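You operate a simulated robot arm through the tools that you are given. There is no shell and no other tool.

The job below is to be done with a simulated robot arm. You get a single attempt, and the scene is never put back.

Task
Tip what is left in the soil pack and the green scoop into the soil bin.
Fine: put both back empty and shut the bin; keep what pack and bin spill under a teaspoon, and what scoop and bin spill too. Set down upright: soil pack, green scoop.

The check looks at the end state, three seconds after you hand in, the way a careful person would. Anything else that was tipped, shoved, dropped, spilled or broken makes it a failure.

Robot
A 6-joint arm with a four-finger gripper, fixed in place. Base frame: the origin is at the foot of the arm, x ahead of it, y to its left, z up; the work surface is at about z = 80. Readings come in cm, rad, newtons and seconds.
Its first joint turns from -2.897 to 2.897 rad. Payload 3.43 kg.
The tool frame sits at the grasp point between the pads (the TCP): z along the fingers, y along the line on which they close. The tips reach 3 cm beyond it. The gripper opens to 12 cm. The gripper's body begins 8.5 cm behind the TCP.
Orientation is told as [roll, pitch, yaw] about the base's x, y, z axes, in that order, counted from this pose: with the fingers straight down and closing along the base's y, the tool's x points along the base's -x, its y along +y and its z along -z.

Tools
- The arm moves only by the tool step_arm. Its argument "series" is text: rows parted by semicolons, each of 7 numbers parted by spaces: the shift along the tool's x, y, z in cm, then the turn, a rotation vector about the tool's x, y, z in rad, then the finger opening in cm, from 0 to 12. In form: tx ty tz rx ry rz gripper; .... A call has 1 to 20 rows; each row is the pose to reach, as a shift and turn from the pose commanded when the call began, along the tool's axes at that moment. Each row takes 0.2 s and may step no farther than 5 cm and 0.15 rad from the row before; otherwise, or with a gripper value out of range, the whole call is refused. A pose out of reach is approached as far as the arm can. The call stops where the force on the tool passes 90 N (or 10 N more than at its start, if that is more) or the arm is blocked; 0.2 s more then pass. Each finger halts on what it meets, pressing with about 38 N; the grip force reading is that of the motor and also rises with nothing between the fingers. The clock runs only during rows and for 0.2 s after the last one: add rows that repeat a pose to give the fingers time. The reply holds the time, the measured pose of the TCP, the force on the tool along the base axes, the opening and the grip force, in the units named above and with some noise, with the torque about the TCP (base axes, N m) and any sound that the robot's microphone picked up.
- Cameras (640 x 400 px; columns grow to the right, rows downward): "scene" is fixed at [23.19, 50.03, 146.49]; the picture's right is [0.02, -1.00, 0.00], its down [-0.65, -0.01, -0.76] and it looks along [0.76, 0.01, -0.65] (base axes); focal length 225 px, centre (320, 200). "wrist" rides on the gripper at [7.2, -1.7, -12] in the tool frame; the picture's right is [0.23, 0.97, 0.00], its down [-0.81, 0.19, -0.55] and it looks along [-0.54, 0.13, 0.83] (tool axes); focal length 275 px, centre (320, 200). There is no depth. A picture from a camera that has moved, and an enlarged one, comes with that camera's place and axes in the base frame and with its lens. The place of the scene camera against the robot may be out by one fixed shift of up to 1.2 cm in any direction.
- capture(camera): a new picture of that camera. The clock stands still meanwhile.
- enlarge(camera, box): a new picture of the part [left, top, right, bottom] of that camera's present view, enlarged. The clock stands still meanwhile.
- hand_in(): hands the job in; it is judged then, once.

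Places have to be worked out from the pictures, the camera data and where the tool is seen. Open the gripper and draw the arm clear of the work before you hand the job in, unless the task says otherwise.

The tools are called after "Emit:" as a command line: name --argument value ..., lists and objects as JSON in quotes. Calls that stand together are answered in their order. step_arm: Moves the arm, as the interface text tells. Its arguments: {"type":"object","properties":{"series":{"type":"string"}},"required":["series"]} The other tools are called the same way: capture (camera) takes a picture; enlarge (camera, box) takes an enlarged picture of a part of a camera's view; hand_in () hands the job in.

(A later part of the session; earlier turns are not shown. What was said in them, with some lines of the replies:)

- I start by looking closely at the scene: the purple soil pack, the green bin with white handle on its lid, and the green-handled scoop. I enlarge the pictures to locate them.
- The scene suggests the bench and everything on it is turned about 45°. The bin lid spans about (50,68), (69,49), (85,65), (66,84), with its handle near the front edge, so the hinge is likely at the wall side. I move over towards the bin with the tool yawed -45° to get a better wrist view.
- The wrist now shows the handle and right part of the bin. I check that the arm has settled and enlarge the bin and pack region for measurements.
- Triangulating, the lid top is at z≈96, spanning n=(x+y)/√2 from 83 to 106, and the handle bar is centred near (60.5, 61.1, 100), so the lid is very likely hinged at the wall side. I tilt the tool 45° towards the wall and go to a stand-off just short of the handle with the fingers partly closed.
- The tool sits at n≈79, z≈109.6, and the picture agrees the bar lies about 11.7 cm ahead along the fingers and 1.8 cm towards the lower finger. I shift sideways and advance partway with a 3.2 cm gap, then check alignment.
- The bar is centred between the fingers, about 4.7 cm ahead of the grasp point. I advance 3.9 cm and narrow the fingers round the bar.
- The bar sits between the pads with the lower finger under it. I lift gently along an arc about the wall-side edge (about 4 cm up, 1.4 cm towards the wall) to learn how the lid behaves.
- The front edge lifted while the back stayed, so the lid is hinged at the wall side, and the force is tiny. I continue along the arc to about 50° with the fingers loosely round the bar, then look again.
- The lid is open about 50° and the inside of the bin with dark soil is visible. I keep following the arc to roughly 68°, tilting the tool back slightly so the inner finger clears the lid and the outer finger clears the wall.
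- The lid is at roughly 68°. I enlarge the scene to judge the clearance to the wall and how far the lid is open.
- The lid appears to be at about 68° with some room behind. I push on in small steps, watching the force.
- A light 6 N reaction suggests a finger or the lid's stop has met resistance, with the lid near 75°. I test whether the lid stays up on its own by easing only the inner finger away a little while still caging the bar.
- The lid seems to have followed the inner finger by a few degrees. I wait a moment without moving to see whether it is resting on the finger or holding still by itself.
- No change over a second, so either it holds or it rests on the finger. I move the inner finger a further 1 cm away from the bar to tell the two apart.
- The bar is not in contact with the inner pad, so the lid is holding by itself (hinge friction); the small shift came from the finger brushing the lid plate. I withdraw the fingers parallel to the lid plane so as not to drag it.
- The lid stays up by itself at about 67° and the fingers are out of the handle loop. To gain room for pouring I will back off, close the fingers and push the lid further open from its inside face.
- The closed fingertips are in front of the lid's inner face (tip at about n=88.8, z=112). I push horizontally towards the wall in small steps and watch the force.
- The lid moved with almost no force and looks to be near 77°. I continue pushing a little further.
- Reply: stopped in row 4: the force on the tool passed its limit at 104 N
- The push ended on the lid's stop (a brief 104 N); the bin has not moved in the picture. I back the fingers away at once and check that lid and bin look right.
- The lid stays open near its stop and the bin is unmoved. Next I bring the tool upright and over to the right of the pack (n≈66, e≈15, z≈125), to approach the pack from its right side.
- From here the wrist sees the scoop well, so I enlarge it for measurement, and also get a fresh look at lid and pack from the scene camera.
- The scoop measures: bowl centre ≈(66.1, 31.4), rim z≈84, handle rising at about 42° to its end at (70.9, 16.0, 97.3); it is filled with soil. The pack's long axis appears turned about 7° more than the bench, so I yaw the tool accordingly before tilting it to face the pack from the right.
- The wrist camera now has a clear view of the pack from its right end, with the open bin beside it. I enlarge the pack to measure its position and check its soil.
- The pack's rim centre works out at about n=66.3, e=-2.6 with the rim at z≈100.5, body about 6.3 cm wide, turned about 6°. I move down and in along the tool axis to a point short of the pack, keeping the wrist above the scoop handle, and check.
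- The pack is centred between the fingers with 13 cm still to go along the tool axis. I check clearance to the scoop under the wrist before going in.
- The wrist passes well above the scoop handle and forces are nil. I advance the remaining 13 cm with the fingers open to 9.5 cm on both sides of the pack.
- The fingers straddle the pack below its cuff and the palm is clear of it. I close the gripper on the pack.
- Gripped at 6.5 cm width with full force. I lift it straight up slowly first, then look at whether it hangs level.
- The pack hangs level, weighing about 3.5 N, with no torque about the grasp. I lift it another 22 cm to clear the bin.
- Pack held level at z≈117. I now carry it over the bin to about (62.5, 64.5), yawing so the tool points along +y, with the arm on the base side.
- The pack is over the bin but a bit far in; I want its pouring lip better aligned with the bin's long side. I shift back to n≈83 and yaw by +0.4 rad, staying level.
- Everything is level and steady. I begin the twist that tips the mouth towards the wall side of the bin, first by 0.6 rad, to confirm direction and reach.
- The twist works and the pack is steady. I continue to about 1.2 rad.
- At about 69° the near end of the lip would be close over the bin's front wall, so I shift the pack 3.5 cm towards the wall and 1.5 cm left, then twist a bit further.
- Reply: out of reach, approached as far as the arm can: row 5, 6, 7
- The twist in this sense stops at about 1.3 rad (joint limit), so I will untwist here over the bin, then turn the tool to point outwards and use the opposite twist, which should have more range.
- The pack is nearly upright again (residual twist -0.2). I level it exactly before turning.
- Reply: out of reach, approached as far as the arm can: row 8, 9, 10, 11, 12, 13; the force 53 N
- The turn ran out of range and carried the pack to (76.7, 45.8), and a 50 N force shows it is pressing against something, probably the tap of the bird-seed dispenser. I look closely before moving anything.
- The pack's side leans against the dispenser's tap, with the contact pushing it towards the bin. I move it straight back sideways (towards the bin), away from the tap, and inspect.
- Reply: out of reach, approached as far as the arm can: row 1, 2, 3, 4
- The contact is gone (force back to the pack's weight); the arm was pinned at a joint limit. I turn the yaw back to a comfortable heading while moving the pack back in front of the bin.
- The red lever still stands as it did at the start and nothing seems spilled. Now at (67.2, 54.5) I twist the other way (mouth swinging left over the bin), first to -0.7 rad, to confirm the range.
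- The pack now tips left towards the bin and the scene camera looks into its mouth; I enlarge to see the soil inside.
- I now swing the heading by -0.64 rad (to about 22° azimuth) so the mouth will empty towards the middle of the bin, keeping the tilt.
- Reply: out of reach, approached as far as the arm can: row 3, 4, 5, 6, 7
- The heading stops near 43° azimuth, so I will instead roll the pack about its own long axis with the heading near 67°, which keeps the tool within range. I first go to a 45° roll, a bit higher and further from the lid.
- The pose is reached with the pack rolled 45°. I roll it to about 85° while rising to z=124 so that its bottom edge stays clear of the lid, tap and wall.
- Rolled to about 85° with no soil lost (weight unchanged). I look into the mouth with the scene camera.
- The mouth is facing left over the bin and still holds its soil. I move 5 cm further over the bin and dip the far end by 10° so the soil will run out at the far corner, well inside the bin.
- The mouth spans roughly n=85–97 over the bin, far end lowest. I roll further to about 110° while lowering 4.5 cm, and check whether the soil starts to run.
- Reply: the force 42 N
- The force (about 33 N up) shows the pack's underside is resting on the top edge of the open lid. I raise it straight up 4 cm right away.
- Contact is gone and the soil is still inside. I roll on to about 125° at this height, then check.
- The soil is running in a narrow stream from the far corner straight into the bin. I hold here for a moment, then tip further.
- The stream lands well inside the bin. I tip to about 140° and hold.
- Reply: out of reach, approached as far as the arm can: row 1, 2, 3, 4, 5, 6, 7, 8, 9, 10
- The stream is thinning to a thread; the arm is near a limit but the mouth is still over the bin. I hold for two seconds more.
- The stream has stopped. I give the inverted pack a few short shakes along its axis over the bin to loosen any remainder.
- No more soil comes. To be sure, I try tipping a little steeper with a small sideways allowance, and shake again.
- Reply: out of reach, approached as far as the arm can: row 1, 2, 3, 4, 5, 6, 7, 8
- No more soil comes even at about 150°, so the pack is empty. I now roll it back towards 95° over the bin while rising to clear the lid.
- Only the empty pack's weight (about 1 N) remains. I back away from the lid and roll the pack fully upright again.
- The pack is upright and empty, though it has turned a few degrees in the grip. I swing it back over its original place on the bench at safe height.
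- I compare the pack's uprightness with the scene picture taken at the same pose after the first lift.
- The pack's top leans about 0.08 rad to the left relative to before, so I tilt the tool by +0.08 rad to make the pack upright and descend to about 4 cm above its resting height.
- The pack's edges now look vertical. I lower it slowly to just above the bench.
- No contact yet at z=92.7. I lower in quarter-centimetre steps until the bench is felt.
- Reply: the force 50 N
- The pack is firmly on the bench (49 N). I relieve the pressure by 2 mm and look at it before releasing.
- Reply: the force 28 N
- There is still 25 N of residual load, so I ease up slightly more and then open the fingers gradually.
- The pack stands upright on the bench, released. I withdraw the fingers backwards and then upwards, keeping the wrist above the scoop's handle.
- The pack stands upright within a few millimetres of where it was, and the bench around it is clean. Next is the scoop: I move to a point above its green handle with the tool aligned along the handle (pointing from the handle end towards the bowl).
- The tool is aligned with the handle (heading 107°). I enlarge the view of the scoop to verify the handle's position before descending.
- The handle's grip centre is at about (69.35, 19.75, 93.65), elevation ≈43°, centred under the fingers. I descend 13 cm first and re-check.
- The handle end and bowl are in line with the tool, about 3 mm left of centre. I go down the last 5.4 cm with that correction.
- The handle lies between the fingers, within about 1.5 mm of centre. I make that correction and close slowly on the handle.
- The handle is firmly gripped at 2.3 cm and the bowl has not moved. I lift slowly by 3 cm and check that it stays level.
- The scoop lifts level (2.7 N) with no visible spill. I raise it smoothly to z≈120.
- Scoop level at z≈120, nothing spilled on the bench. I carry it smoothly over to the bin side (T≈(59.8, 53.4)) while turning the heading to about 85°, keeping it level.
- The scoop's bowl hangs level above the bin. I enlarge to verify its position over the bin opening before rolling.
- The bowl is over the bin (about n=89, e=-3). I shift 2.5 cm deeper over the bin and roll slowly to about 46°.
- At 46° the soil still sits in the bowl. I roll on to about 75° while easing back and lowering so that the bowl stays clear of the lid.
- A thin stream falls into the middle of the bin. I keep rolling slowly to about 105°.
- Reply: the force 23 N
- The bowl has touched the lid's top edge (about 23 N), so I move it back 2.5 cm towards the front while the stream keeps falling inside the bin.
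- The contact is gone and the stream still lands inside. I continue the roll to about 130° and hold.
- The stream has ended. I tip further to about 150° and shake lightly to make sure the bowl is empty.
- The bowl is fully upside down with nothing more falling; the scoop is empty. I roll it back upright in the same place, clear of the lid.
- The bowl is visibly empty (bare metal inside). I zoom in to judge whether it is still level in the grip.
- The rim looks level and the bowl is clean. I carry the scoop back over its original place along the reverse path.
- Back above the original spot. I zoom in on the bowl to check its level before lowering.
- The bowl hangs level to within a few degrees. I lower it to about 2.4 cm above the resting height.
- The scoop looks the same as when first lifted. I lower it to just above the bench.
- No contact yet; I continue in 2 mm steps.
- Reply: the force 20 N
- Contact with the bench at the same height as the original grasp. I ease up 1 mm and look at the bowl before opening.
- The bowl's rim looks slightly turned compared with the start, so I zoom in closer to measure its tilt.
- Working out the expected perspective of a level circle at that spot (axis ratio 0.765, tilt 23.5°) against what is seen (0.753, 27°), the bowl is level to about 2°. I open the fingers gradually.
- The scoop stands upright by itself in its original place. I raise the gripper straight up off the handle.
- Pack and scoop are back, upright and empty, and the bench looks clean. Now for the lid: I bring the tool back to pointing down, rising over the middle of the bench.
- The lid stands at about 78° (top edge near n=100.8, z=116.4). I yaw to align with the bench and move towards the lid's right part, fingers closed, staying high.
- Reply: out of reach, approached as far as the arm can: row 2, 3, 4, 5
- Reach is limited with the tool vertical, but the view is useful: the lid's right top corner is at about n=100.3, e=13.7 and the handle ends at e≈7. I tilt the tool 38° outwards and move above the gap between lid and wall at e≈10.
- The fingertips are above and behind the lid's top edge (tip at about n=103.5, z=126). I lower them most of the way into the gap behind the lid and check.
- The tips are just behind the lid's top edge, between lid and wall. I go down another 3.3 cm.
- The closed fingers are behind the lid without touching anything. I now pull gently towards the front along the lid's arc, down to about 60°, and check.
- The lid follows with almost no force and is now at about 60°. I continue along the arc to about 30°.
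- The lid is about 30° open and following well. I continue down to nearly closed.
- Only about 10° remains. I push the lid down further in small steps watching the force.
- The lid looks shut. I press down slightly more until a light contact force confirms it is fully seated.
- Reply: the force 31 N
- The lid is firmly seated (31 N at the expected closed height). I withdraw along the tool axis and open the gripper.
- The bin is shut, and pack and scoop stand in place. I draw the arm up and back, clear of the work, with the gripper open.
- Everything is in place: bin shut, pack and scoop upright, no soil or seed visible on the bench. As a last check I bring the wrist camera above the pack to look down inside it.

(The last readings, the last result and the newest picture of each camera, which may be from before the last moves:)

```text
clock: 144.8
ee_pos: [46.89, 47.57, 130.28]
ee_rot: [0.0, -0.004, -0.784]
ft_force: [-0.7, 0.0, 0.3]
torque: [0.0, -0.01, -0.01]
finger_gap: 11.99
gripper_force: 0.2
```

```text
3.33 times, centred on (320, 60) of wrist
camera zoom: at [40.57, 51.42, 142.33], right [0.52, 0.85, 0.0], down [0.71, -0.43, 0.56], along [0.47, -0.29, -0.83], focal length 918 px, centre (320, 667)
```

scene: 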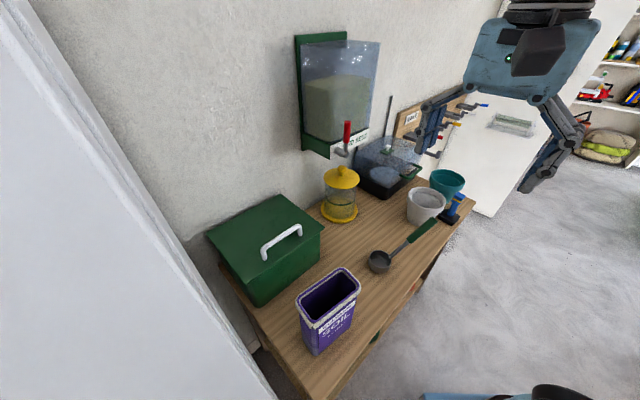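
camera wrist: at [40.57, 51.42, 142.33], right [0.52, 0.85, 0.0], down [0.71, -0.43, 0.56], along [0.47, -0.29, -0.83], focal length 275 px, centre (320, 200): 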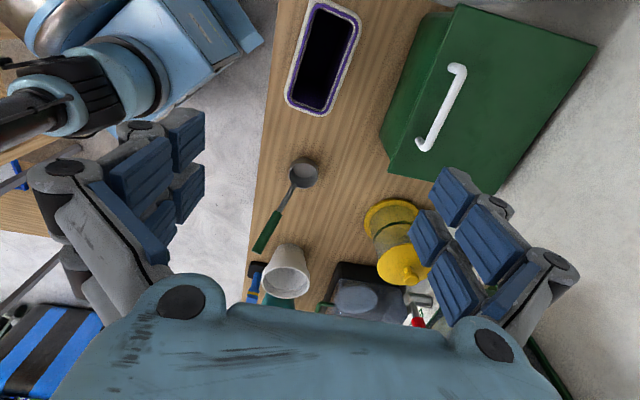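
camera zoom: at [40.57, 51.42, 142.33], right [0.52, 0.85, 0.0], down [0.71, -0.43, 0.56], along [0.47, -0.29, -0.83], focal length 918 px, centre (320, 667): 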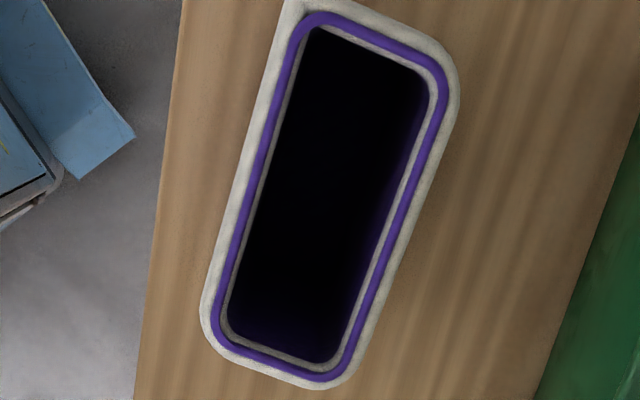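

The inside of the pack shows no soil, and the bench beside it is clean. I move the arm back clear of the work and settle.

Emit:
step_arm --series "-3.7 -2.75 0 0 0 0 12; -7.4 -5.5 0 0 0 0 12; -11 -8.25 0 0 0 0 12; -14.7 -11 0 0 0 0 12; -14.7 -11 0 0 0 0 12"

Emit:
enlarge --camera "scene" --box '[190, 150, 480, 380]'

```text
clock: 146.0
ee_pos: [49.85, 29.23, 130.41]
ee_rot: [0.001, -0.005, -0.784]
ft_force: [-0.2, 0.2, -0.1]
torque: [-0.03, 0.02, -0.03]
finger_gap: 12.03
gripper_force: 0.0
```

```text
1.74 times, centred on (335, 265) of scene
camera zoom: at [23.19, 50.03, 146.49], right [0.02, -1.0, 0.0], down [-0.65, -0.01, -0.76], along [0.76, 0.01, -0.65], focal length 391 px, centre (294, 87)
```

zoom: 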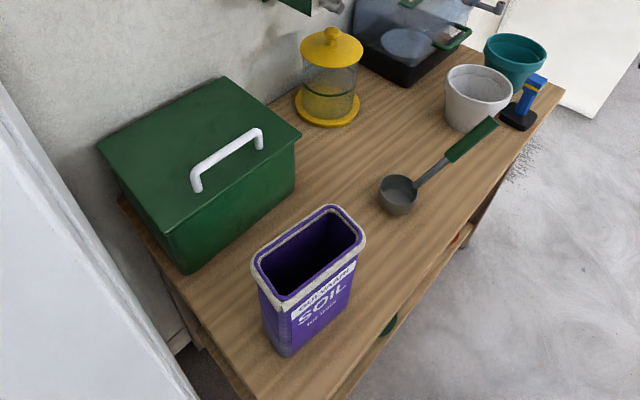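

The bin is shut, the pack and the scoop are empty and upright in their original places, nothing else has moved, the gripper is open and the arm is clear. I hand the job in.

Emit:
hand_in

```text
The job is handed in.
```

The job is handed in. The soil pack and the green scoop were both tipped into the soil bin, and the bin is shut.

- **Soil pack:** It was tipped to about 150° and shaken until nothing more came out. It stands upright within about half a centimetre of where it was. A look down inside showed no soil, though the bottom was too dark to see clearly.
- **Green scoop:** It was turned fully upside down over the bin. Bare metal shows inside, and it stands upright in its original place.
- **Bin:** The lid was pressed down until it met firm resistance at its closed height.
- **Spills:** Both streams fell well inside the bin, and the last pictures show no soil on the bench.

Some things were touched or pushed along the way:

- **Bird-seed tap:** The pack pressed against the dispenser's tap with about 50 N while I was turning it. The red lever looks unmoved and no seed is visible.
- **Bin lid:** Opening it to its stop briefly reached 104 N. The pack and then the scoop also touched its top edge while pouring. The bin did not shift and the lid closed normally.
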